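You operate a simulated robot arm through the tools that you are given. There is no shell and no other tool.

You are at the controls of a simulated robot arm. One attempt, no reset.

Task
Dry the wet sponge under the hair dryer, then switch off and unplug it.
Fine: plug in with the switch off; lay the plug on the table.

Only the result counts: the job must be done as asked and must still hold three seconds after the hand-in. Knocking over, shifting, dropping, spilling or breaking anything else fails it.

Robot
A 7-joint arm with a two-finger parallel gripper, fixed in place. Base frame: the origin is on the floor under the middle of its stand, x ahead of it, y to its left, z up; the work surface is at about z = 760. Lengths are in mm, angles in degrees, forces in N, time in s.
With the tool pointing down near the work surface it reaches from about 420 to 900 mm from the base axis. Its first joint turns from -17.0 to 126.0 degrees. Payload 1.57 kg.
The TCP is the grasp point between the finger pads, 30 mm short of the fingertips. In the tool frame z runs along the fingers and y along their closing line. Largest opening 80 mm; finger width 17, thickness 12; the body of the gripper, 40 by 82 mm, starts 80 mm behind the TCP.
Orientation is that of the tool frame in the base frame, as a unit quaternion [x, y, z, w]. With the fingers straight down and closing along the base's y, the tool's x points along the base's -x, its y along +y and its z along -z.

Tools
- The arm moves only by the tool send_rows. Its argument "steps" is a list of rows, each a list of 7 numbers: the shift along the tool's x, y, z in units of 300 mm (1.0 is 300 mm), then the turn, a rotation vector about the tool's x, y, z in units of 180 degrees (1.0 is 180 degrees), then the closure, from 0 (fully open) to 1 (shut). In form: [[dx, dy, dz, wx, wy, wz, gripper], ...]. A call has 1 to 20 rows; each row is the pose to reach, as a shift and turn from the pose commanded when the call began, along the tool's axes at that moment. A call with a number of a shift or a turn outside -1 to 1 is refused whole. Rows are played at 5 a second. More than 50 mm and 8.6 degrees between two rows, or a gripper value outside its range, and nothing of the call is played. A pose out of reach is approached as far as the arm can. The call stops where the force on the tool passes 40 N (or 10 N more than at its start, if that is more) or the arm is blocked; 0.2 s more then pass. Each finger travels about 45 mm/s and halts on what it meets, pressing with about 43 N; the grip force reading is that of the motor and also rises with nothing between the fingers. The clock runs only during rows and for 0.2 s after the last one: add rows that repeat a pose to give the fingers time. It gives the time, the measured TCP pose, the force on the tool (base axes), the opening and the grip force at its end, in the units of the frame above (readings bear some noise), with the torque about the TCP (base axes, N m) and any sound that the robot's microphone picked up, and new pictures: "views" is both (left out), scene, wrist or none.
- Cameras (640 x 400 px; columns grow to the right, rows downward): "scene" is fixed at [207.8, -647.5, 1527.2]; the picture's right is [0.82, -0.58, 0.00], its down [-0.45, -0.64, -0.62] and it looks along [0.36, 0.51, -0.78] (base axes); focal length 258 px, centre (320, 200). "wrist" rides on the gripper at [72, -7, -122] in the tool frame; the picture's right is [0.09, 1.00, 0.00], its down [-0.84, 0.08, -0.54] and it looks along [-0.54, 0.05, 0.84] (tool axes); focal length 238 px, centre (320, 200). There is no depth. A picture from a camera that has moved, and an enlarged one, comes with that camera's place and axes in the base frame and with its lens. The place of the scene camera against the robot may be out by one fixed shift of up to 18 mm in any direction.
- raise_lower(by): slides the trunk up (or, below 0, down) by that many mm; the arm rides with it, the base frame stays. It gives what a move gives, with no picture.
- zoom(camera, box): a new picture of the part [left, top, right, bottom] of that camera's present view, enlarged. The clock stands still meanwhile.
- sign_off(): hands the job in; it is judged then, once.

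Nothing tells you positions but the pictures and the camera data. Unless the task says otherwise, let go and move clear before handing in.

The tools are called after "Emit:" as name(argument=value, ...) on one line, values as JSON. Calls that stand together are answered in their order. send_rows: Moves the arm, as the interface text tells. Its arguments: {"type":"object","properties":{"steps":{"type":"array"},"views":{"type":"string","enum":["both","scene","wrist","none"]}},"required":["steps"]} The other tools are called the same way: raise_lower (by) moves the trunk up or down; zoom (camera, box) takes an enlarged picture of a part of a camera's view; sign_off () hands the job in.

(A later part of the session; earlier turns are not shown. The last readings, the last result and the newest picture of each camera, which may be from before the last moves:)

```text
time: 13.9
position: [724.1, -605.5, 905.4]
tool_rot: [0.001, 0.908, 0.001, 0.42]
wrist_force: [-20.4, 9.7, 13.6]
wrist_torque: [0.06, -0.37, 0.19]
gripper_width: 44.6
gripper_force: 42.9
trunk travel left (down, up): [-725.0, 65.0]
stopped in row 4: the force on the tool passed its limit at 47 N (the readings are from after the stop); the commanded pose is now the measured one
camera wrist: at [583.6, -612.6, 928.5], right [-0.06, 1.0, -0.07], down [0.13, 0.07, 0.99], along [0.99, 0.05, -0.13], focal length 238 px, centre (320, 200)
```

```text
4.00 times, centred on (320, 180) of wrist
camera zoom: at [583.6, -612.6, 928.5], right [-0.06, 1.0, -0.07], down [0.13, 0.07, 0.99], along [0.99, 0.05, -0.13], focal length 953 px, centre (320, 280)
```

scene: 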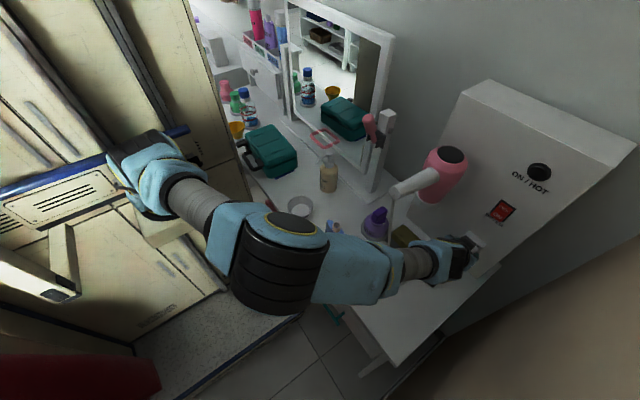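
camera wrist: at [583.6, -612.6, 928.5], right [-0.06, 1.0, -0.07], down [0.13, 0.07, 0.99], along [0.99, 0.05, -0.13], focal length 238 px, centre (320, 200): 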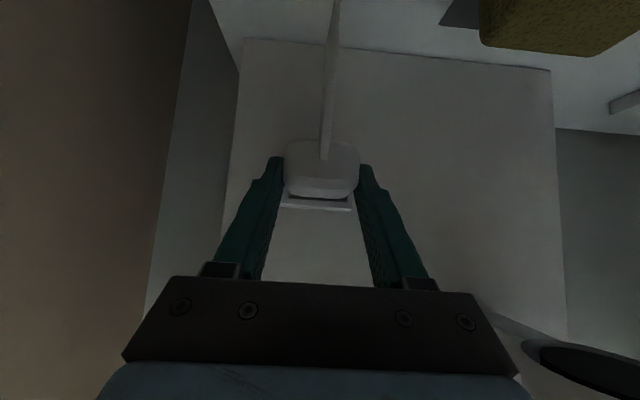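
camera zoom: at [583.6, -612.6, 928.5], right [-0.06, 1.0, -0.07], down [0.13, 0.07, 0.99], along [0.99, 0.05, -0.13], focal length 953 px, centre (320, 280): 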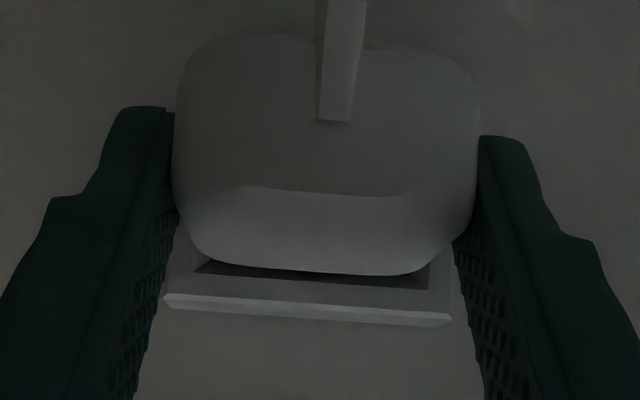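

I met contact at TCP x≈724. The reaction pushes the plug toward +y and +z, so the lower/right bevel is touching. I'll back off slightly, shift +1.5 mm in y and z, and push in again.

Emit:
send_rows(steps=[[0.0047, 0.005, -0.0134, 0, -0.0022, 0, 0.6], [0.0005, 0.005, -0.0083, 0, -0.0022, 0, 0.6], [-0.0038, 0.005, -0.0032, 0, -0.0022, 0, 0.6], [-0.0081, 0.005, 0.0019, 0, -0.0022, 0, 0.6], [-0.0124, 0.005, 0.007, 0, -0.0022, 0, 0.6], [-0.0167, 0.005, 0.0121, 0, -0.0022, 0, 0.6], [-0.021, 0.005, 0.0172, 0, -0.0022, 0, 0.6]], views="both")

Emit:
zoom(camera="wrist", box=[270, 130, 370, 230])

Emit:
zoom(camera="scene", box=[440, 210, 510, 265])

```text
time: 15.0
position: [724.0, -606.5, 903.8]
tool_rot: [0.002, 0.907, 0.001, 0.421]
wrist_force: [-20.5, 7.5, 11.9]
wrist_torque: [0.04, -0.4, 0.21]
gripper_width: 44.8
gripper_force: 42.6
trunk travel left (down, up): [-725.0, 65.0]
stopped in row 5: the force on the tool passed its limit at 43 N (the readings are from after the stop); the commanded pose is now the measured one
camera wrist: at [583.7, -612.5, 928.2], right [-0.06, 1.0, -0.07], down [0.13, 0.07, 0.99], along [0.99, 0.05, -0.13], focal length 238 px, centre (320, 200)
```

scene: 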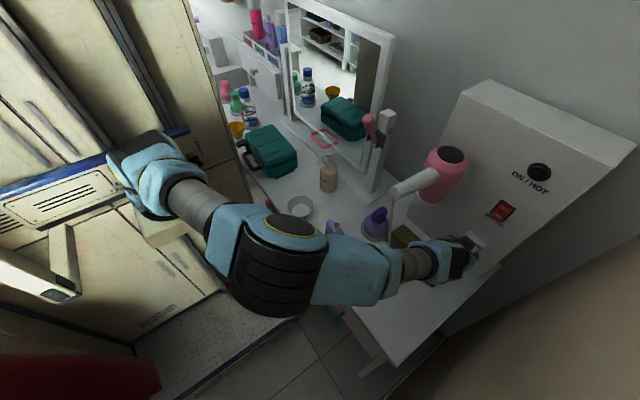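
wrist: 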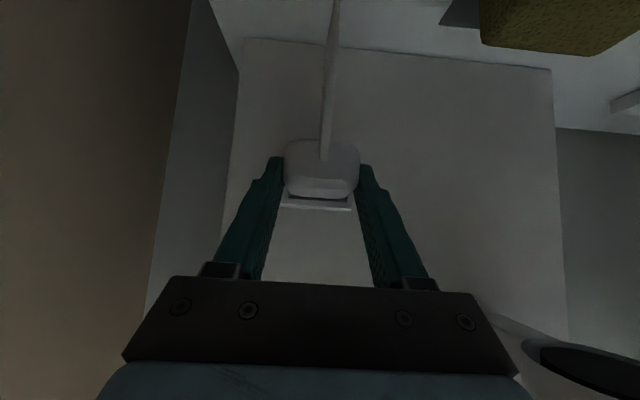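

```text
4.00 times, centred on (320, 180) of wrist
camera zoom: at [583.7, -612.5, 928.2], right [-0.06, 1.0, -0.07], down [0.13, 0.07, 0.99], along [0.99, 0.05, -0.13], focal length 953 px, centre (320, 280)
```

zoom: 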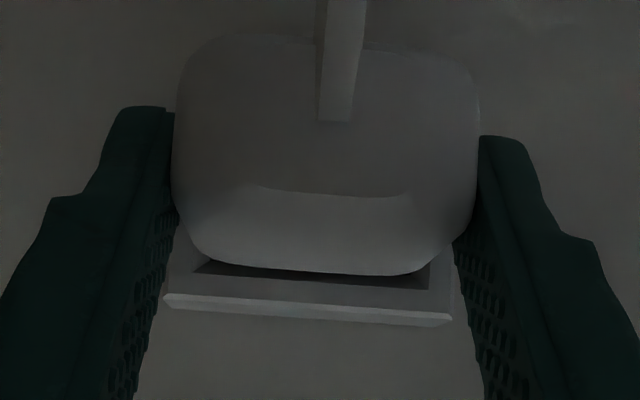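

```text
7.27 times, centred on (475, 238) of scene
camera zoom: at [207.8, -647.5, 1527.2], right [0.82, -0.58, 0.0], down [-0.45, -0.64, -0.62], along [0.36, 0.51, -0.78], focal length 1875 px, centre (-807, -73)
```

zoom: 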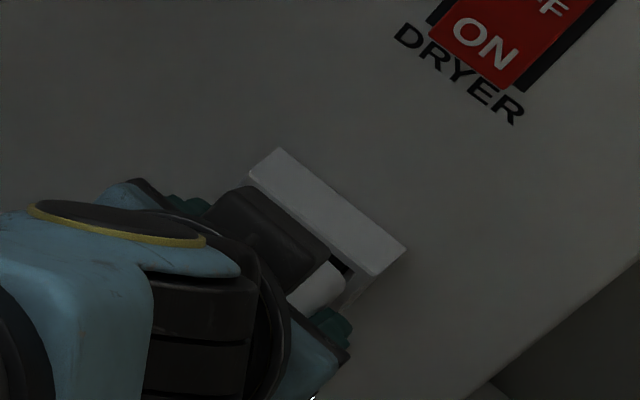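

The plug stopped at the same spot (TCP x≈724) and the lateral position didn't change, so the blade seems to be inside the slot and held sideways. I'll back off 1 mm, ease the side load (+y, +z), and read the force.

Emit:
send_rows(steps=[[-0.0015, 0.004, -0.0053, 0, -0.001, 0, 0.6], [-0.0015, 0.004, -0.0053, 0, -0.001, 0, 0.6], [-0.0015, 0.004, -0.0053, 0, -0.001, 0, 0.6]], views="wrist")

Emit:
zoom(camera="wrist", box=[270, 130, 370, 230])

```text
time: 15.8
position: [724.3, -606.2, 904.6]
tool_rot: [0.001, 0.906, 0.002, 0.423]
wrist_force: [-18.0, -2.1, 4.7]
wrist_torque: [-0.14, 0.35, 0.02]
gripper_width: 44.9
gripper_force: 42.9
trunk travel left (down, up): [-725.0, 65.0]
camera wrist: at [583.6, -612.1, 927.6], right [-0.06, 1.0, -0.07], down [0.12, 0.07, 0.99], along [0.99, 0.05, -0.13], focal length 238 px, centre (320, 200)
```

wrist: 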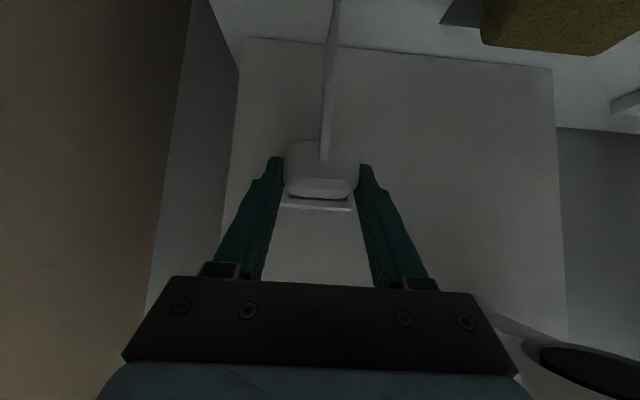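

```text
4.00 times, centred on (320, 180) of wrist
camera zoom: at [583.6, -612.1, 927.6], right [-0.06, 1.0, -0.07], down [0.12, 0.07, 0.99], along [0.99, 0.05, -0.13], focal length 953 px, centre (320, 280)
```

zoom: 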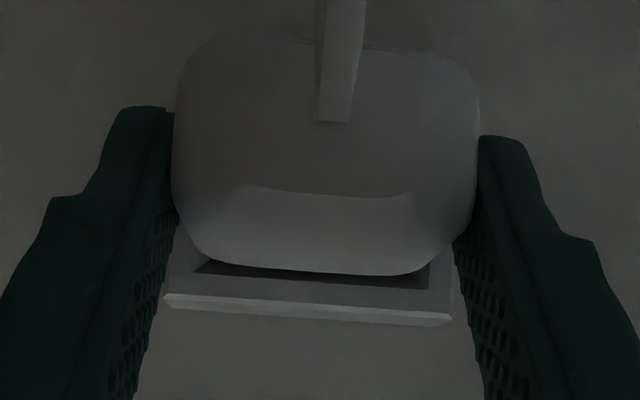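

The side load dropped to almost nothing. The contact moment flips between the top and bottom of the plug body face, which means the body is flush against the frame, so the plug is fully seated. I'll ease off the axial push before releasing.

Emit:
send_rows(steps=[[0.0043, -0.001, -0.0051, 0, 0, 0, 0.6], [0.0043, -0.001, -0.0051, 0, 0, 0, 0.6]], views="none")

Emit:
zoom(camera="scene", box=[430, 140, 570, 280])

```text
time: 16.4
position: [723.2, -605.5, 904.1]
tool_rot: [0.001, 0.907, 0.001, 0.422]
wrist_force: [-1.5, -10.0, -0.2]
wrist_torque: [-0.2, 0.32, -0.24]
gripper_width: 44.7
gripper_force: 43.1
trunk travel left (down, up): [-725.0, 65.0]
```

```text
2.86 times, centred on (500, 210) of scene
camera zoom: at [207.8, -647.5, 1527.2], right [0.82, -0.58, 0.0], down [-0.45, -0.64, -0.62], along [0.36, 0.51, -0.78], focal length 737 px, centre (-194, 171)
```

zoom: 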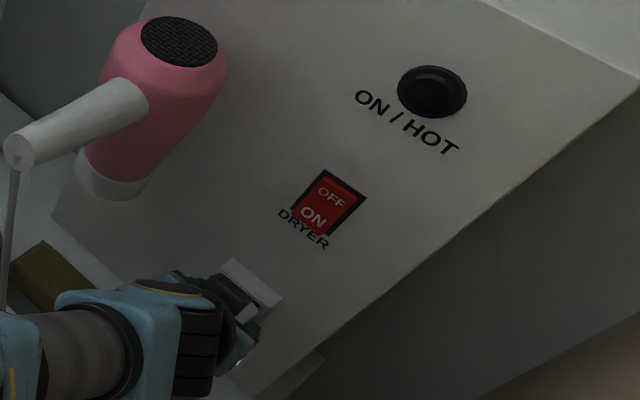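

The axial load is gone and a -10 N side load remains, which shows the slot walls are holding the blade. I'll centre y to relieve that, then open slowly.

Emit:
send_rows(steps=[[0, -0.004, 0, 0, 0, 0, 0.6], [0, -0.004, 0, 0, 0, 0, 0.6]], views="none")

```text
time: 17.0
position: [723.8, -604.9, 904.4]
tool_rot: [0.0, 0.906, 0.002, 0.423]
wrist_force: [3.4, -6.2, -0.5]
wrist_torque: [-0.21, -0.02, -0.26]
gripper_width: 44.7
gripper_force: 42.9
trunk travel left (down, up): [-725.0, 65.0]
```

Emit:
send_rows(steps=[[0, -0.005, 0, 0, 0, 0, 0.6], [0, -0.005, 0, 0, 0, 0, 0.6]], views="none")

```text
time: 17.6
position: [723.5, -605.5, 905.1]
tool_rot: [0.0, 0.906, 0.003, 0.423]
wrist_force: [3.7, 3.3, 2.6]
wrist_torque: [-0.08, -0.15, -0.11]
gripper_width: 44.8
gripper_force: 42.7
trunk travel left (down, up): [-725.0, 65.0]
```

Loads are now only a few newtons. I'll open the fingers gradually and check that the plug stays in.

Emit:
send_rows(steps=[[0, 0, 0, 0, 0, 0, 0.42], [0, 0, 0, 0, 0, 0, 0.36], [0, 0, 0, 0, 0, 0, 0.25], [0, 0, 0, 0, 0, 0, 0.1], [0, 0, 0, 0, 0, 0, 0.0], [0, 0, 0, 0, 0, 0, 0.0]], views="both")

Emit:
zoom(camera="wrist", box=[250, 120, 390, 230])

Emit:
zoom(camera="scene", box=[430, 200, 510, 270])

```text
time: 19.0
position: [723.6, -607.8, 904.2]
tool_rot: [0.0, 0.906, 0.003, 0.422]
wrist_force: [-0.1, 0.2, 0.7]
wrist_torque: [-0.02, -0.01, 0.01]
gripper_width: 80.3
gripper_force: 0.1
trunk travel left (down, up): [-725.0, 65.0]
camera wrist: at [582.9, -614.4, 927.5], right [-0.06, 1.0, -0.07], down [0.12, 0.07, 0.99], along [0.99, 0.05, -0.13], focal length 238 px, centre (320, 200)
```

scene: 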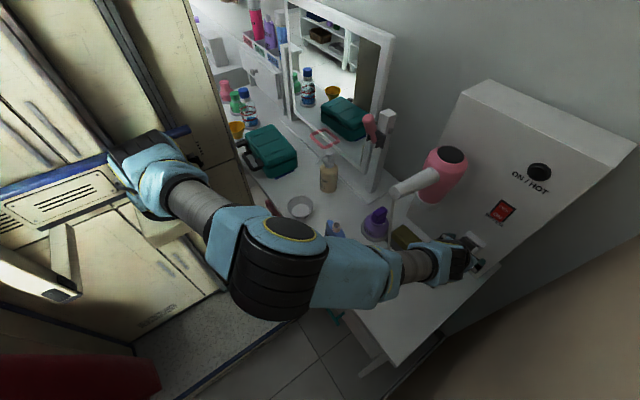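
wrist: 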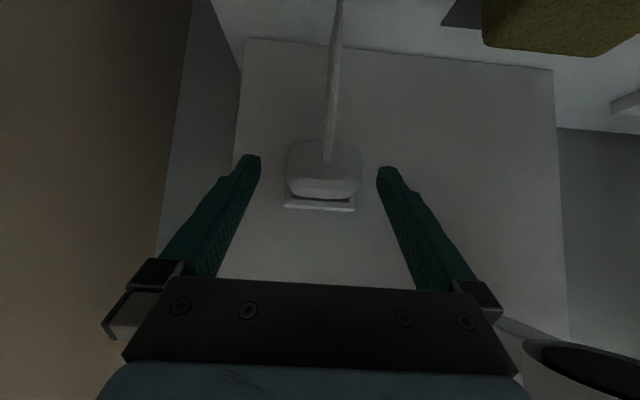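

```text
3.64 times, centred on (320, 175) of wrist
camera zoom: at [582.9, -614.4, 927.5], right [-0.06, 1.0, -0.07], down [0.12, 0.07, 0.99], along [0.99, 0.05, -0.13], focal length 867 px, centre (320, 291)
```

zoom: 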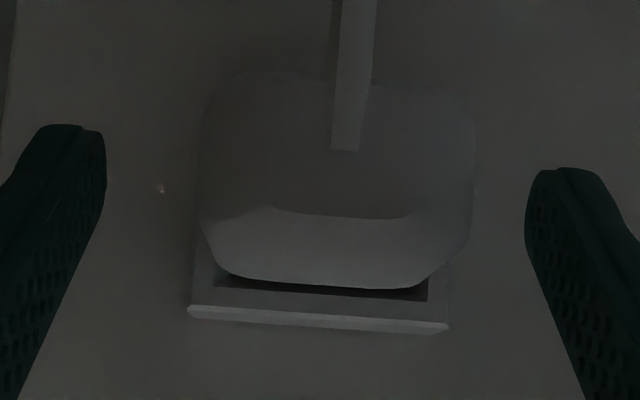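

```text
5.71 times, centred on (470, 235) of scene
camera zoom: at [207.8, -647.5, 1527.2], right [0.82, -0.58, 0.0], down [-0.45, -0.64, -0.62], along [0.36, 0.51, -0.78], focal length 1474 px, centre (-537, 0)
```

zoom: 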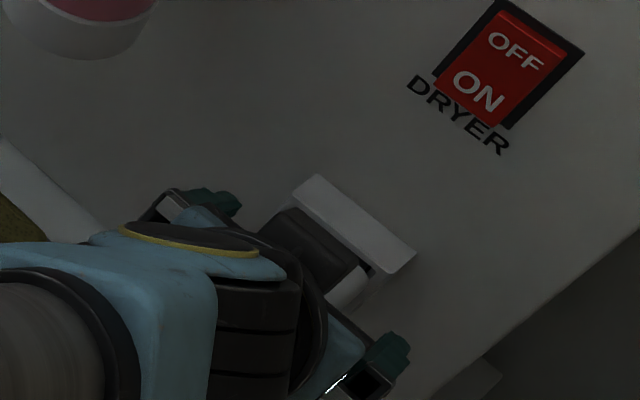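

The plug stays seated with the fingers open. I'll back off along the tool axis to clear it, then tip the gripper level to reach the switch.

Emit:
send_rows(steps=[[0, 0, -0.1, 0, 0, 0, 0], [0, 0, -0.2, 0, 0, 0, 0], [0, 0, -0.3, 0, 0, 0, 0], [0, 0, -0.4, 0, 0, 0, 0.3], [0, 0, -0.4, 0, 0, 0, 0.6]], views="both")

Emit:
zoom(camera="scene", box=[360, 180, 510, 290])

```text
time: 20.2
position: [632.5, -606.9, 982.0]
tool_rot: [0.001, 0.907, 0.002, 0.422]
wrist_force: [0.5, 0.0, -0.1]
wrist_torque: [-0.01, 0.01, 0.01]
gripper_width: 31.6
gripper_force: 0.1
trunk travel left (down, up): [-725.0, 65.0]
camera wrist: at [492.1, -614.6, 1005.5], right [-0.06, 1.0, -0.07], down [0.12, 0.07, 0.99], along [0.99, 0.05, -0.13], focal length 238 px, centre (320, 200)
```

scene: 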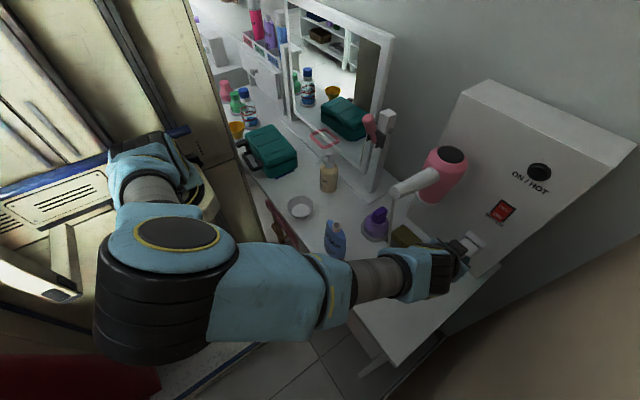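
wrist: 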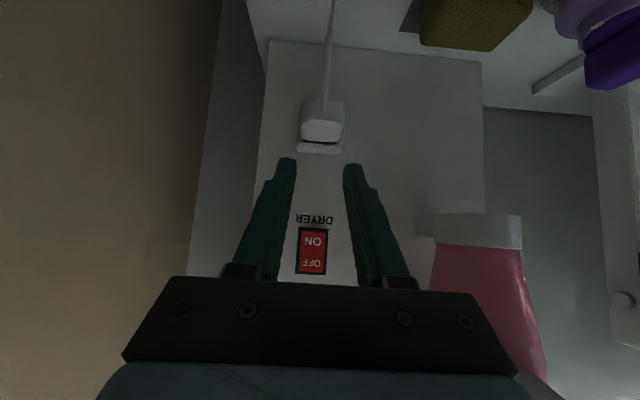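

```text
3.64 times, centred on (435, 235) of scene
camera zoom: at [207.8, -647.5, 1527.2], right [0.82, -0.58, 0.0], down [-0.45, -0.64, -0.62], along [0.36, 0.51, -0.78], focal length 938 px, centre (-98, 73)
```

zoom: 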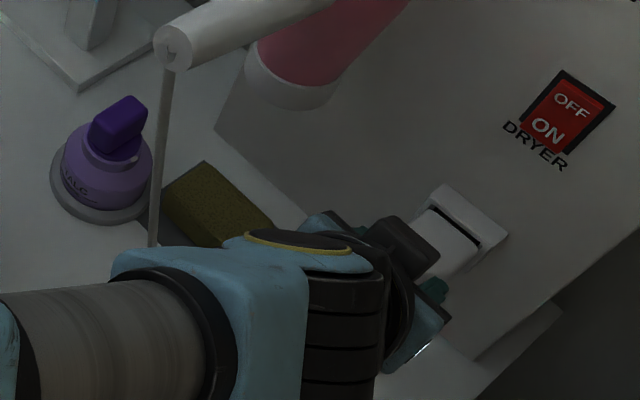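

The plug is in place on its own. Now I'll look closely at the switch from here.

Emit:
zoom(camera="wrist", box=[270, 200, 370, 285])

Emit:
zoom(camera="wrist", box=[270, 60, 390, 170])

Emit:
zoom(camera="scene", box=[480, 180, 530, 235])

```text
4.71 times, centred on (320, 242) of wrist
camera zoom: at [492.1, -614.6, 1005.5], right [-0.06, 1.0, -0.07], down [0.12, 0.07, 0.99], along [0.99, 0.05, -0.13], focal length 1122 px, centre (320, 0)
```

zoom: 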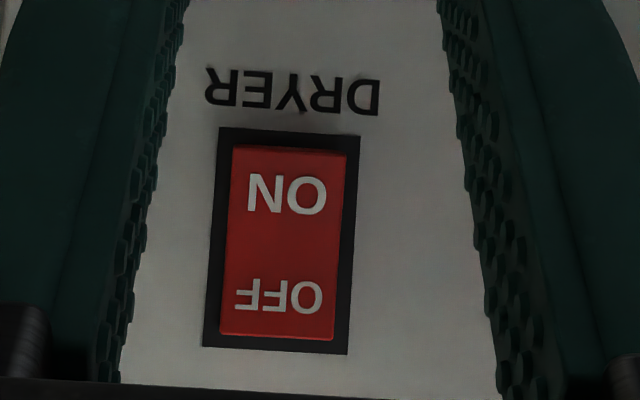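

```text
3.64 times, centred on (330, 115) of wrist
camera zoom: at [492.1, -614.6, 1005.5], right [-0.06, 1.0, -0.07], down [0.12, 0.07, 0.99], along [0.99, 0.05, -0.13], focal length 867 px, centre (284, 509)
```

zoom: 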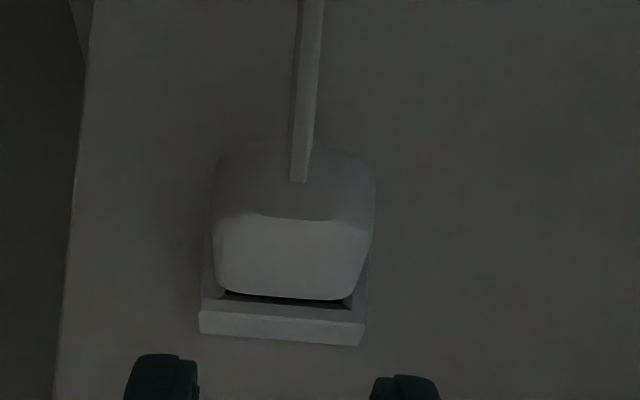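

```text
7.27 times, centred on (505, 208) of scene
camera zoom: at [207.8, -647.5, 1527.2], right [0.82, -0.58, 0.0], down [-0.45, -0.64, -0.62], along [0.36, 0.51, -0.78], focal length 1875 px, centre (-1026, 146)
```

zoom: 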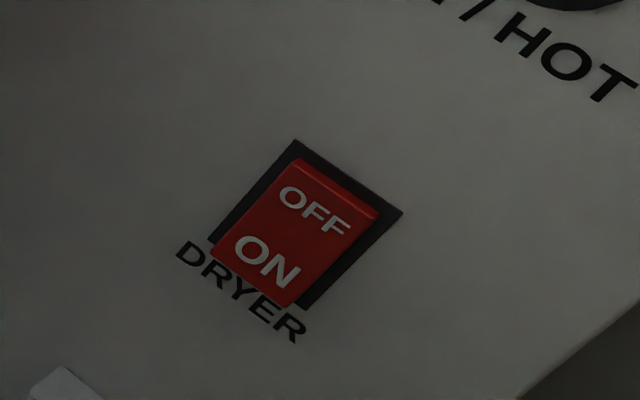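

The switch's black frame spans z≈1002–1056, centred at y≈-606, with the ON half at the bottom (z≈1016) and standing out. So the switch is off, and the dryer is silent. I'll close the fingers and bring the fingertip edge just in front of the ON half.

Emit:
send_rows(steps=[[-0.0573, 0.001, 0.0216, 0, 0, 0, 1], [-0.1145, 0.002, 0.0432, 0, 0, 0, 1], [-0.1718, 0.003, 0.0647, 0, 0, 0, 1], [-0.229, 0.004, 0.0863, 0, 0, 0, 1], [-0.2863, 0.0047, 0.1079, 0, 0, 0, 1], [-0.2863, 0.0047, 0.1079, 0, 0, 0, 1]], views="both")

Emit:
zoom(camera="wrist", box=[250, 120, 390, 270])

Emit:
zoom(camera="scene", box=[440, 160, 540, 260])

```text
time: 21.6
position: [712.7, -606.1, 1025.9]
tool_rot: [0.001, 0.906, 0.002, 0.423]
wrist_force: [-0.3, -0.4, 0.4]
wrist_torque: [-0.03, -0.01, -0.01]
gripper_width: 0.0
gripper_force: 21.0
trunk travel left (down, up): [-725.0, 65.0]
camera wrist: at [572.3, -613.3, 1049.4], right [-0.06, 1.0, -0.07], down [0.12, 0.07, 0.99], along [0.99, 0.05, -0.13], focal length 238 px, centre (320, 200)
```

scene: 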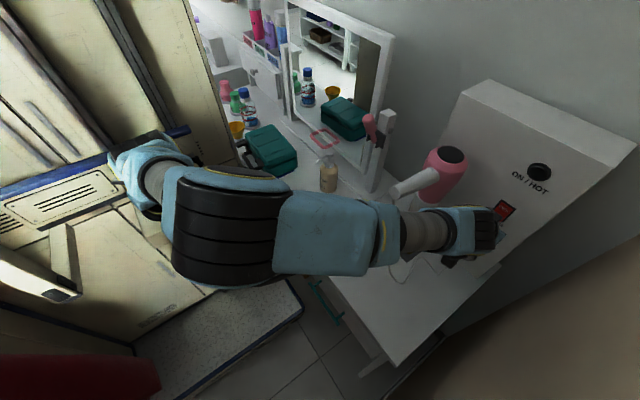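
wrist: 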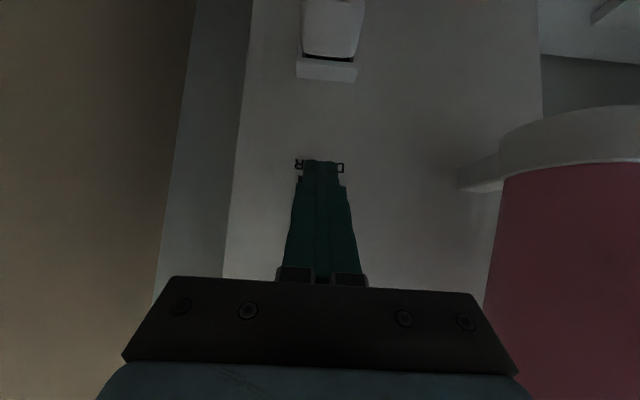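

```text
2.67 times, centred on (320, 195) of wrist
camera zoom: at [572.3, -613.3, 1049.4], right [-0.06, 1.0, -0.07], down [0.12, 0.07, 0.99], along [0.99, 0.05, -0.13], focal length 636 px, centre (320, 213)
```

zoom: 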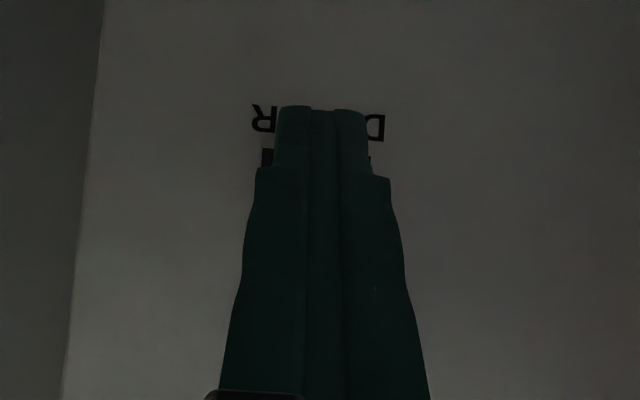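

```text
4.00 times, centred on (490, 210) of scene
camera zoom: at [207.8, -647.5, 1527.2], right [0.82, -0.58, 0.0], down [-0.45, -0.64, -0.62], along [0.36, 0.51, -0.78], focal length 1032 px, centre (-360, 160)
```

zoom: 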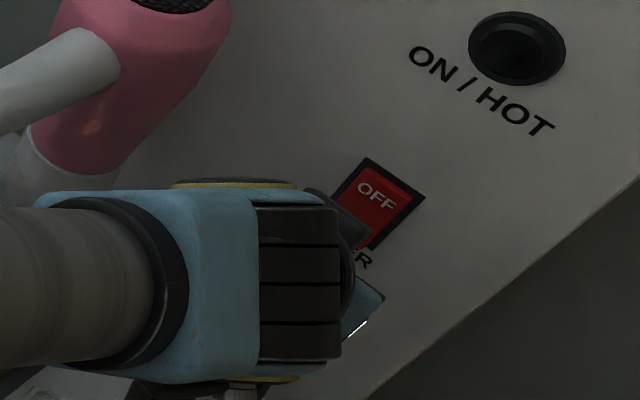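

The fingertip edge is in front of the ON half, centred at y≈-606, z≈1013. I'll push forward 26 mm in small steps.

Emit:
send_rows(steps=[[-0.0107, 0, 0.0128, 0, 0, 0, 1], [-0.0214, 0, 0.0255, 0, 0, 0, 1], [-0.03, 0, 0.0357, 0, 0, 0, 1], [-0.0386, 0, 0.046, 0, 0, 0, 1], [-0.0471, 0, 0.0562, 0, 0, 0, 1], [-0.0557, 0, 0.0664, 0, 0, 0, 1], [-0.0557, 0, 0.0664, 0, 0, 0, 1]], views="both")

Emit:
zoom(camera="scene", box=[440, 140, 560, 260])

```text
time: 23.2
position: [738.2, -606.4, 1026.2]
tool_rot: [0.001, 0.907, 0.002, 0.422]
wrist_force: [-0.8, -0.2, 0.3]
wrist_torque: [0.0, -0.03, 0.02]
gripper_width: 0.1
gripper_force: 20.9
trunk travel left (down, up): [-725.0, 65.0]
camera wrist: at [597.1, -613.8, 1049.7], right [-0.06, 1.0, -0.07], down [0.12, 0.07, 0.99], along [0.99, 0.05, -0.13], focal length 238 px, centre (320, 200)
```

scene: 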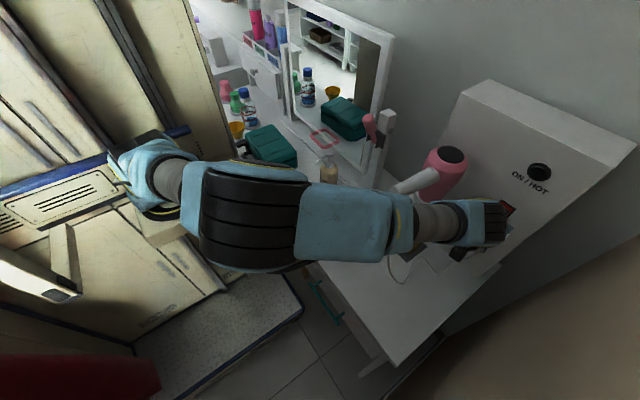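
wrist: 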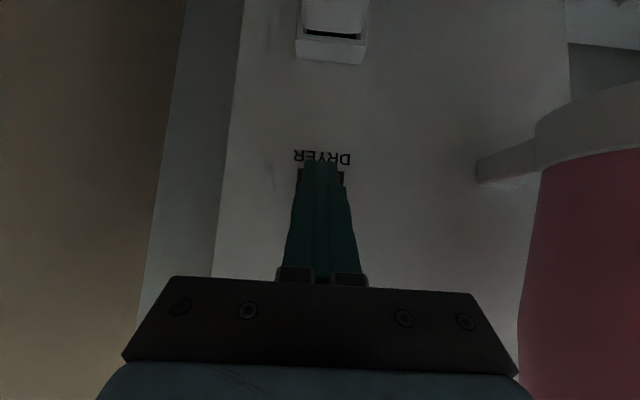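

```text
3.33 times, centred on (500, 200) of scene
camera zoom: at [207.8, -647.5, 1527.2], right [0.82, -0.58, 0.0], down [-0.45, -0.64, -0.62], along [0.36, 0.51, -0.78], focal length 860 px, centre (-280, 200)
```

zoom: 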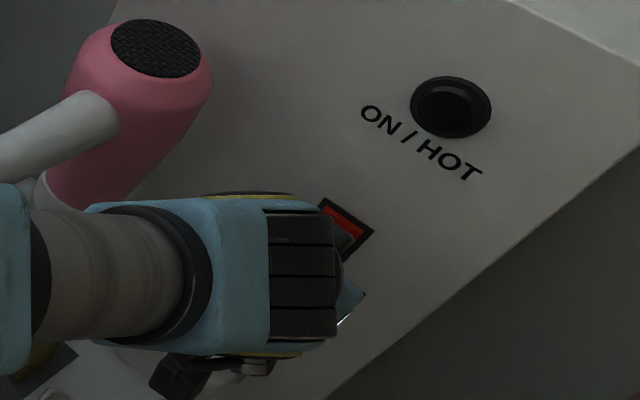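

No contact yet. I'll continue pushing in 3 mm steps.

Emit:
send_rows(steps=[[-0.0064, 0, 0.0077, 0, 0, 0, 1], [-0.0129, 0, 0.0153, 0, 0, 0, 1], [-0.0193, 0, 0.023, 0, 0, 0, 1], [-0.0257, 0, 0.0306, 0, 0, 0, 1], [-0.0257, 0, 0.0306, 0, 0, 0, 1]], views="both")

Emit:
zoom(camera="scene", box=[440, 140, 560, 260])

```text
time: 24.4
position: [746.1, -608.0, 1026.1]
tool_rot: [0.003, 0.908, 0.001, 0.42]
wrist_force: [-18.9, 3.4, 5.6]
wrist_torque: [0.08, 0.08, 0.14]
gripper_width: 0.0
gripper_force: 21.7
trunk travel left (down, up): [-725.0, 65.0]
stopped in row 5: the force on the tool passed its limit at 41 N (the readings are from after the stop); the commanded pose is now the measured one
camera wrist: at [604.9, -614.4, 1049.2], right [-0.06, 1.0, -0.06], down [0.13, 0.07, 0.99], along [0.99, 0.05, -0.13], focal length 238 px, centre (320, 200)
```

scene: 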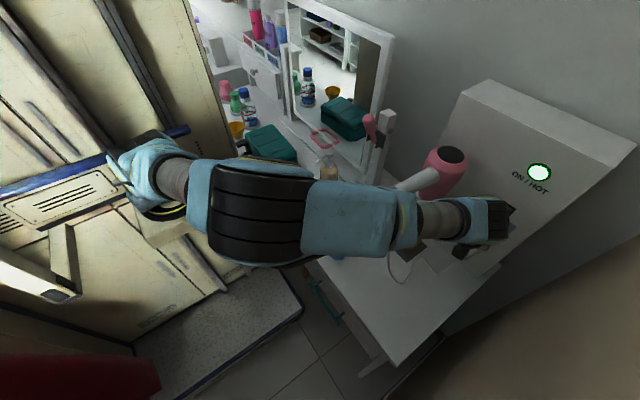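
wrist: 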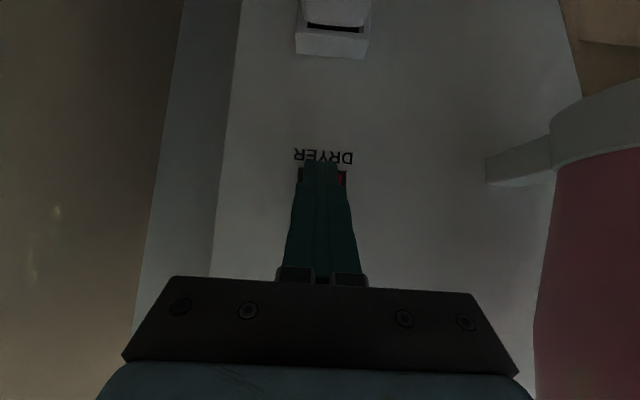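

```text
3.33 times, centred on (500, 200) of scene
camera zoom: at [207.8, -647.5, 1527.2], right [0.82, -0.58, 0.0], down [-0.45, -0.64, -0.62], along [0.36, 0.51, -0.78], focal length 860 px, centre (-280, 200)
```

zoom: 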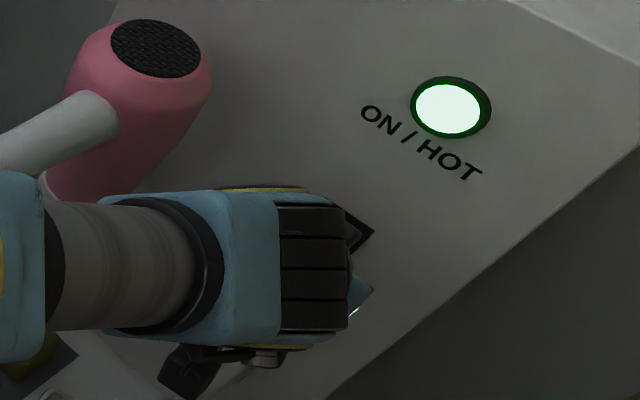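

The lamp has lit green, so the dryer is on and powered through the plug. I'll back away from the switch and watch the sponge.

Emit:
send_rows(steps=[[0.0214, 0.003, -0.0255, 0, -0.0022, 0, 1], [0.0643, 0.005, -0.0766, 0, -0.0022, 0, 1], [0.1286, 0.005, -0.1532, 0, -0.0022, 0, 1], [0.1286, 0.005, -0.1532, 0, -0.0022, 0, 1]], views="both")

Emit:
zoom(camera="scene", box=[380, 140, 560, 260])

Emit:
zoom(camera="wrist", box=[260, 130, 400, 260])

```text
time: 25.4
position: [687.8, -603.8, 1025.3]
tool_rot: [0.001, 0.906, 0.003, 0.424]
wrist_force: [-0.5, -0.9, -0.3]
wrist_torque: [0.02, -0.02, -0.02]
gripper_width: 0.0
gripper_force: 21.0
trunk travel left (down, up): [-725.0, 65.0]
camera wrist: at [547.7, -610.8, 1047.8], right [-0.06, 1.0, -0.07], down [0.12, 0.07, 0.99], along [0.99, 0.05, -0.12], focal length 238 px, centre (320, 200)
```

scene: 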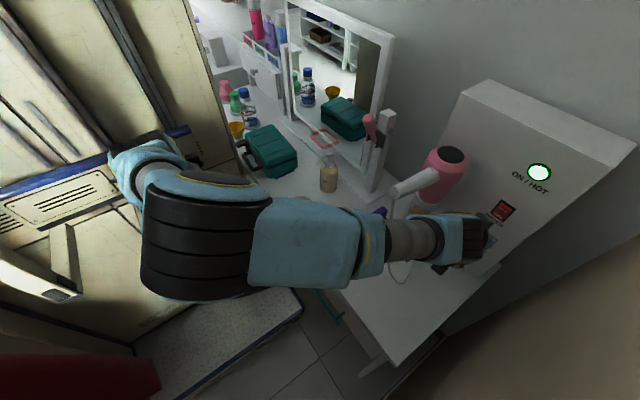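
wrist: 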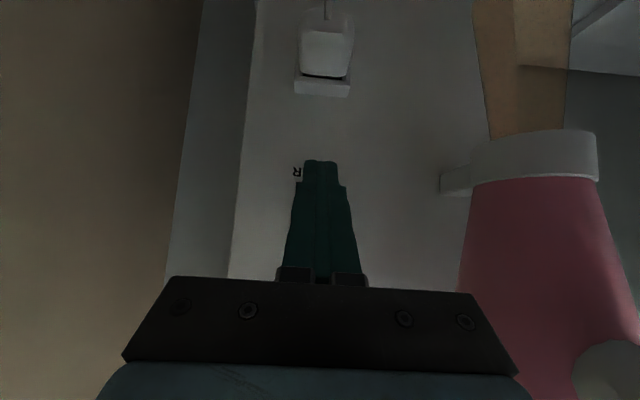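

```text
3.33 times, centred on (470, 200) of scene
camera zoom: at [207.8, -647.5, 1527.2], right [0.82, -0.58, 0.0], down [-0.45, -0.64, -0.62], along [0.36, 0.51, -0.78], focal length 860 px, centre (-180, 200)
```

zoom: 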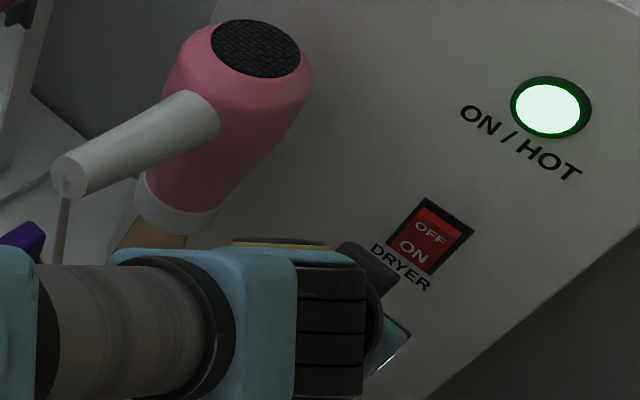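

```text
3.08 times, centred on (330, 195) of wrist
camera zoom: at [547.7, -610.8, 1047.8], right [-0.06, 1.0, -0.07], down [0.12, 0.07, 0.99], along [0.99, 0.05, -0.12], focal length 733 px, centre (289, 215)
```

zoom: 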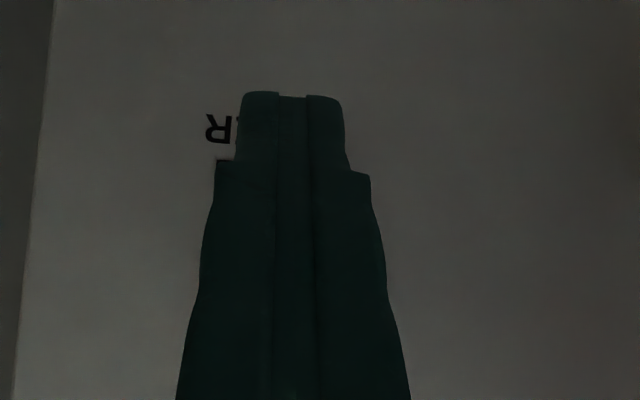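

A visible warm air stream comes down from the nozzle. I'll back the arm off so both cameras can see whether the stream hits the sponge and how it dries.

Emit:
send_rows(steps=[[0.0952, 0, -0.0616, 0, 0, 0, 1], [0.1904, 0, -0.1232, 0, 0, 0, 1], [0.2855, 0, -0.1847, 0, 0, 0, 1], [0.3807, 0, -0.2463, 0, 0, 0, 1], [0.3807, 0, -0.2463, 0, 0, 0, 0.5]], views="both")

Emit:
zoom(camera="scene", box=[360, 140, 560, 300])

Emit:
zoom(camera="wrist", box=[320, 0, 560, 200])

```text
time: 26.6
position: [555.8, -604.8, 984.8]
tool_rot: [0.002, 0.906, 0.002, 0.423]
wrist_force: [0.0, 0.1, 0.0]
wrist_torque: [0.02, -0.01, 0.01]
gripper_width: 32.0
gripper_force: 0.0
trunk travel left (down, up): [-725.0, 65.0]
camera wrist: at [415.6, -611.9, 1007.0], right [-0.06, 1.0, -0.07], down [0.12, 0.07, 0.99], along [0.99, 0.05, -0.12], focal length 238 px, centre (320, 200)
```

scene: 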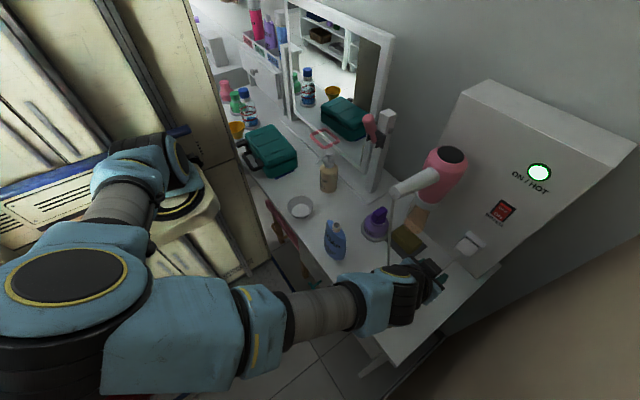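
wrist: 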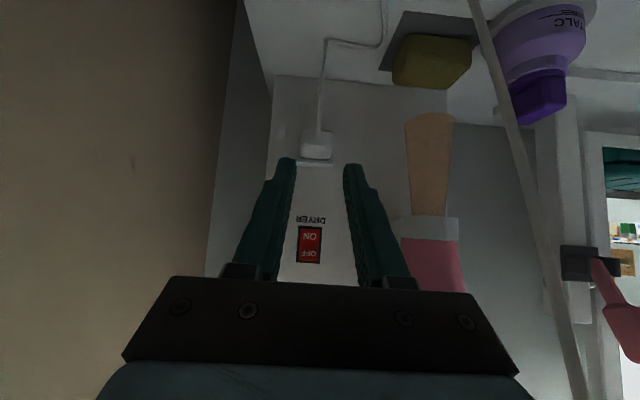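

```text
2.50 times, centred on (460, 220) of scene
camera zoom: at [207.8, -647.5, 1527.2], right [0.82, -0.58, 0.0], down [-0.45, -0.64, -0.62], along [0.36, 0.51, -0.78], focal length 645 px, centre (-30, 150)
```

zoom: 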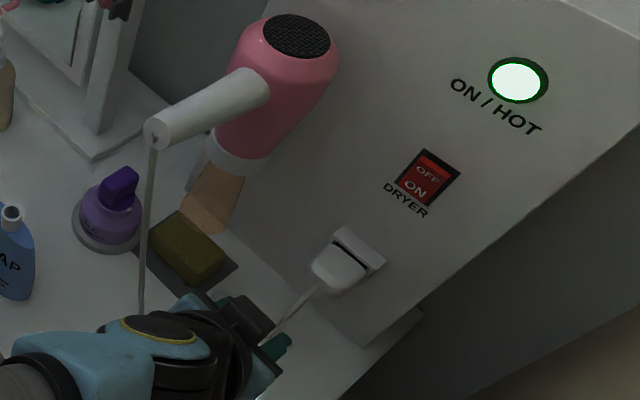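

```text
2.00 times, centred on (440, 100) of wrist
camera zoom: at [415.6, -611.9, 1007.0], right [-0.06, 1.0, -0.07], down [0.12, 0.07, 0.99], along [0.99, 0.05, -0.12], focal length 477 px, centre (80, 400)
```

zoom: 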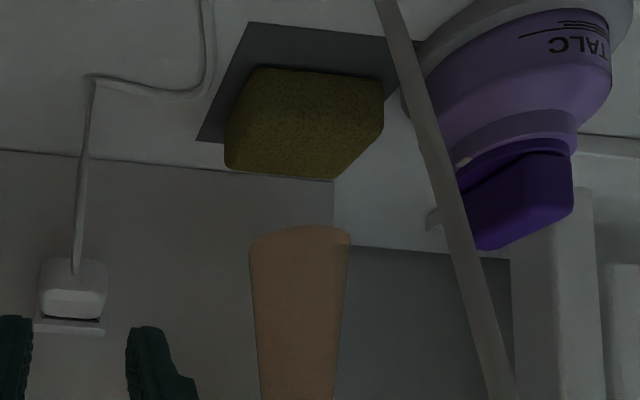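

The visible stream is a cone that ends near z≈850, about 60 mm above the sponge. I'll wait a moment to see whether the sponge changes colour where it lies.

Emit:
send_rows(steps=[[0, 0, 0, 0, 0, 0, 0.3], [0, 0, 0, 0, 0, 0, 0.1], [0, 0, 0, 0, 0, 0, 0], [0, 0, 0, 0, 0, 0, 0], [0, 0, 0, 0, 0, 0, 0], [0, 0, 0, 0, 0, 0, 0], [0, 0, 0, 0, 0, 0, 0], [0, 0, 0, 0, 0, 0, 0], [0, 0, 0, 0, 0, 0, 0], [0, 0, 0, 0, 0, 0, 0], [0, 0, 0, 0, 0, 0, 0], [0, 0, 0, 0, 0, 0, 0], [0, 0, 0, 0, 0, 0, 0], [0, 0, 0, 0, 0, 0, 0], [0, 0, 0, 0, 0, 0, 0]], views="both")

Emit:
zoom(camera="wrist", box=[320, 0, 560, 200])

Emit:
zoom(camera="scene", box=[380, 180, 480, 280])

```text
time: 29.8
position: [556.6, -606.2, 984.1]
tool_rot: [0.001, 0.906, 0.003, 0.423]
wrist_force: [0.5, 0.1, -0.5]
wrist_torque: [-0.01, -0.01, 0.01]
gripper_width: 80.1
gripper_force: 0.1
trunk travel left (down, up): [-725.0, 65.0]
camera wrist: at [415.9, -611.9, 1007.2], right [-0.06, 1.0, -0.07], down [0.12, 0.07, 0.99], along [0.99, 0.05, -0.12], focal length 238 px, centre (320, 200)
```

scene: 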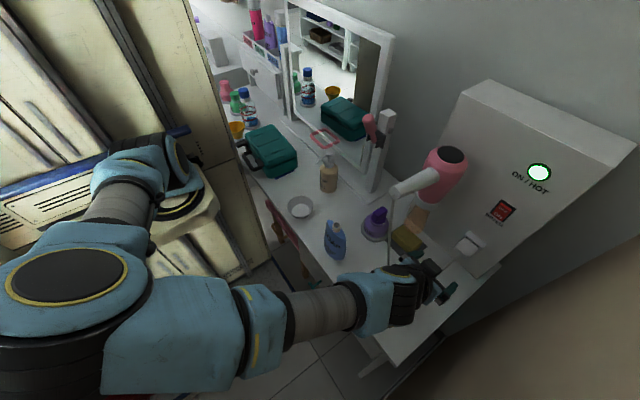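
wrist: 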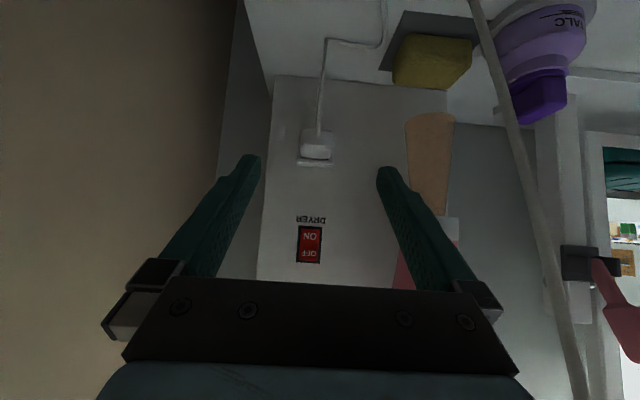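

```text
2.00 times, centred on (440, 100) of wrist
camera zoom: at [415.9, -611.9, 1007.2], right [-0.06, 1.0, -0.07], down [0.12, 0.07, 0.99], along [0.99, 0.05, -0.12], focal length 477 px, centre (80, 400)
```

zoom: 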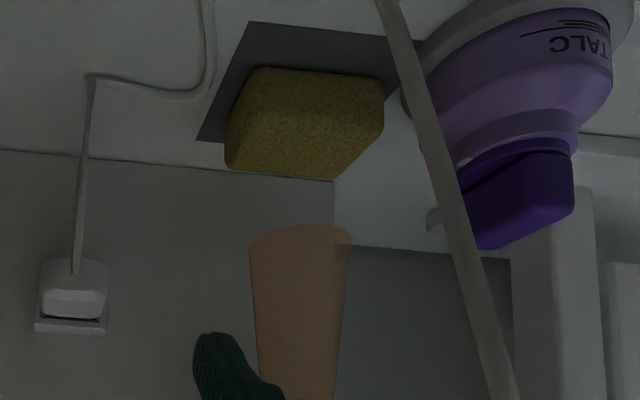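

```text
4.00 times, centred on (430, 230) of scene
camera zoom: at [207.8, -647.5, 1527.2], right [0.82, -0.58, 0.0], down [-0.45, -0.64, -0.62], along [0.36, 0.51, -0.78], focal length 1032 px, centre (-120, 80)
```

zoom: 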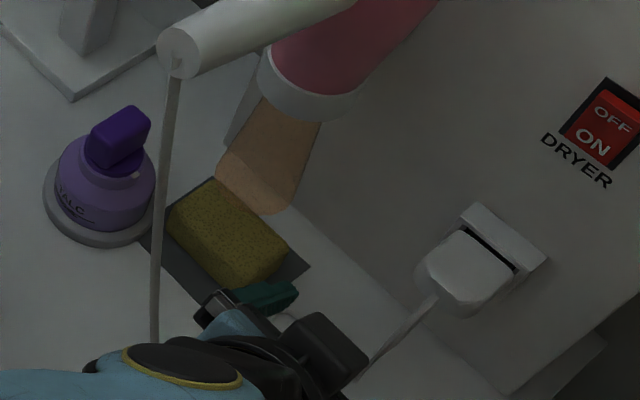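

The sponge is clearly brightening where it lies, so it's drying in place. I'll keep waiting until its colour stops changing.

Emit:
send_rows(steps=[[0, 0, 0, 0, 0, 0, 0], [0, 0, 0, 0, 0, 0, 0], [0, 0, 0, 0, 0, 0, 0], [0, 0, 0, 0, 0, 0, 0], [0, 0, 0, 0, 0, 0, 0], [0, 0, 0, 0, 0, 0, 0], [0, 0, 0, 0, 0, 0, 0], [0, 0, 0, 0, 0, 0, 0], [0, 0, 0, 0, 0, 0, 0], [0, 0, 0, 0, 0, 0, 0], [0, 0, 0, 0, 0, 0, 0], [0, 0, 0, 0, 0, 0, 0], [0, 0, 0, 0, 0, 0, 0], [0, 0, 0, 0, 0, 0, 0], [0, 0, 0, 0, 0, 0, 0], [0, 0, 0, 0, 0, 0, 0], [0, 0, 0, 0, 0, 0, 0], [0, 0, 0, 0, 0, 0, 0], [0, 0, 0, 0, 0, 0, 0], [0, 0, 0, 0, 0, 0, 0]], views="wrist")

Emit:
zoom(camera="scene", box=[380, 180, 480, 280])

Emit:
zoom(camera="scene", box=[480, 140, 570, 230])

```text
time: 34.0
position: [556.5, -605.5, 984.0]
tool_rot: [0.001, 0.906, 0.003, 0.424]
wrist_force: [0.2, 0.0, 0.3]
wrist_torque: [0.01, 0.01, 0.01]
gripper_width: 79.9
gripper_force: 0.1
trunk travel left (down, up): [-725.0, 65.0]
camera wrist: at [415.9, -611.9, 1007.2], right [-0.06, 1.0, -0.07], down [0.12, 0.07, 0.99], along [0.99, 0.05, -0.12], focal length 238 px, centre (320, 200)
```

wrist: 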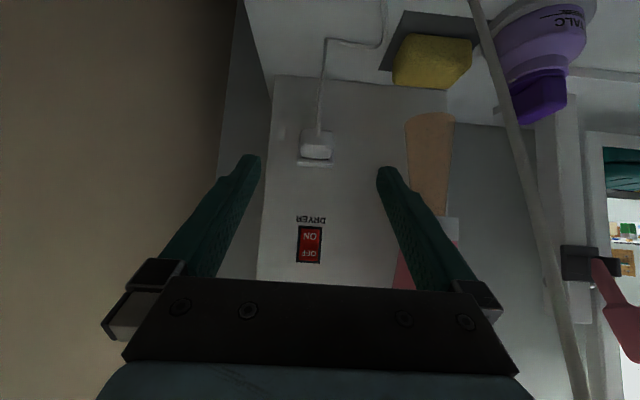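

```text
4.00 times, centred on (430, 230) of scene
camera zoom: at [207.8, -647.5, 1527.2], right [0.82, -0.58, 0.0], down [-0.45, -0.64, -0.62], along [0.36, 0.51, -0.78], focal length 1032 px, centre (-120, 80)
```

zoom: 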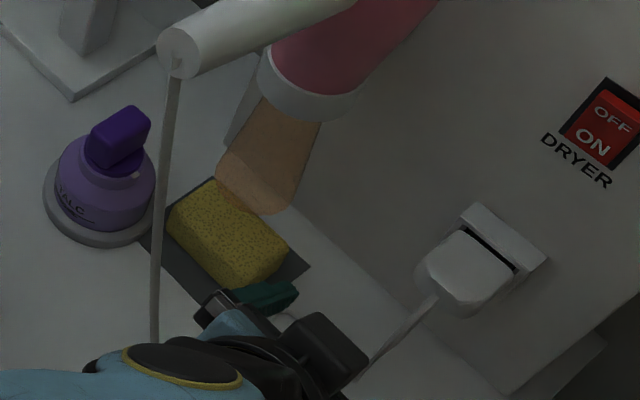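

```text
4.44 times, centred on (525, 185) of scene
camera zoom: at [207.8, -647.5, 1527.2], right [0.82, -0.58, 0.0], down [-0.45, -0.64, -0.62], along [0.36, 0.51, -0.78], focal length 1146 px, centre (-591, 267)
```

zoom: 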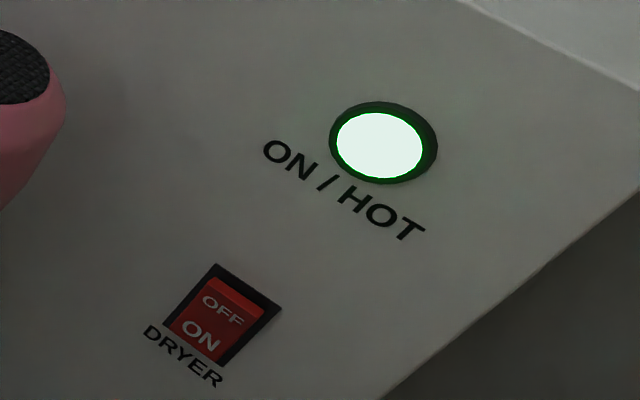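

It's brighter still and the lamp is steady green. I'll wait a few more seconds and compare again.

Emit:
send_rows(steps=[[0, 0, 0, 0, 0, 0, 0], [0, 0, 0, 0, 0, 0, 0], [0, 0, 0, 0, 0, 0, 0], [0, 0, 0, 0, 0, 0, 0], [0, 0, 0, 0, 0, 0, 0], [0, 0, 0, 0, 0, 0, 0], [0, 0, 0, 0, 0, 0, 0], [0, 0, 0, 0, 0, 0, 0], [0, 0, 0, 0, 0, 0, 0], [0, 0, 0, 0, 0, 0, 0], [0, 0, 0, 0, 0, 0, 0], [0, 0, 0, 0, 0, 0, 0], [0, 0, 0, 0, 0, 0, 0], [0, 0, 0, 0, 0, 0, 0], [0, 0, 0, 0, 0, 0, 0]], views="both")

Emit:
zoom(camera="scene", box=[380, 180, 480, 280])

```text
time: 37.2
position: [556.4, -605.5, 985.8]
tool_rot: [0.001, 0.906, 0.002, 0.423]
wrist_force: [-0.8, 0.5, 0.8]
wrist_torque: [0.05, 0.03, 0.0]
gripper_width: 79.6
gripper_force: 0.1
trunk travel left (down, up): [-725.0, 65.0]
camera wrist: at [415.9, -611.9, 1007.2], right [-0.06, 1.0, -0.07], down [0.12, 0.07, 0.99], along [0.99, 0.05, -0.12], focal length 238 px, centre (320, 200)
```

scene: 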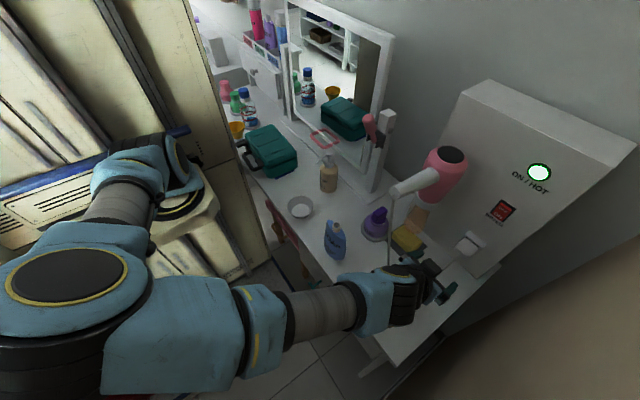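
wrist: 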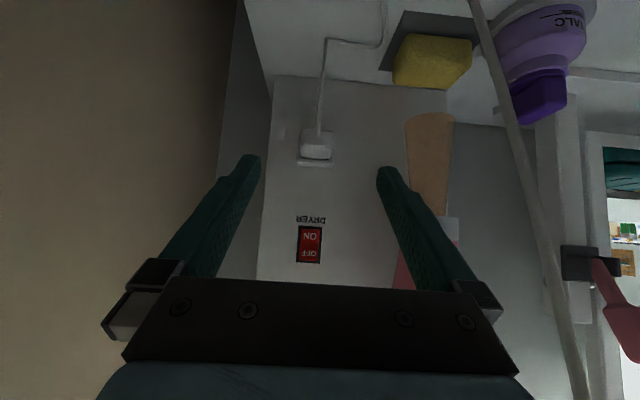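

```text
4.00 times, centred on (430, 230) of scene
camera zoom: at [207.8, -647.5, 1527.2], right [0.82, -0.58, 0.0], down [-0.45, -0.64, -0.62], along [0.36, 0.51, -0.78], focal length 1032 px, centre (-120, 80)
```

zoom: 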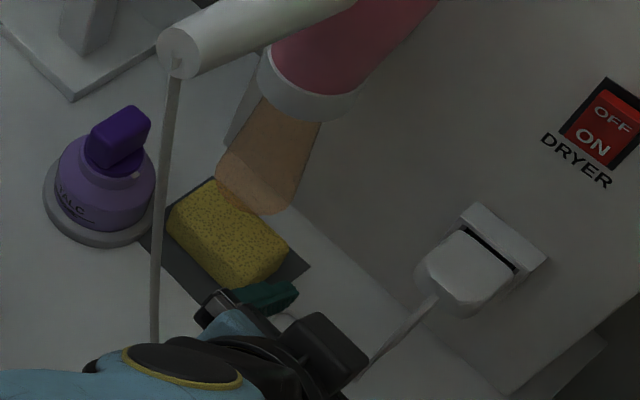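

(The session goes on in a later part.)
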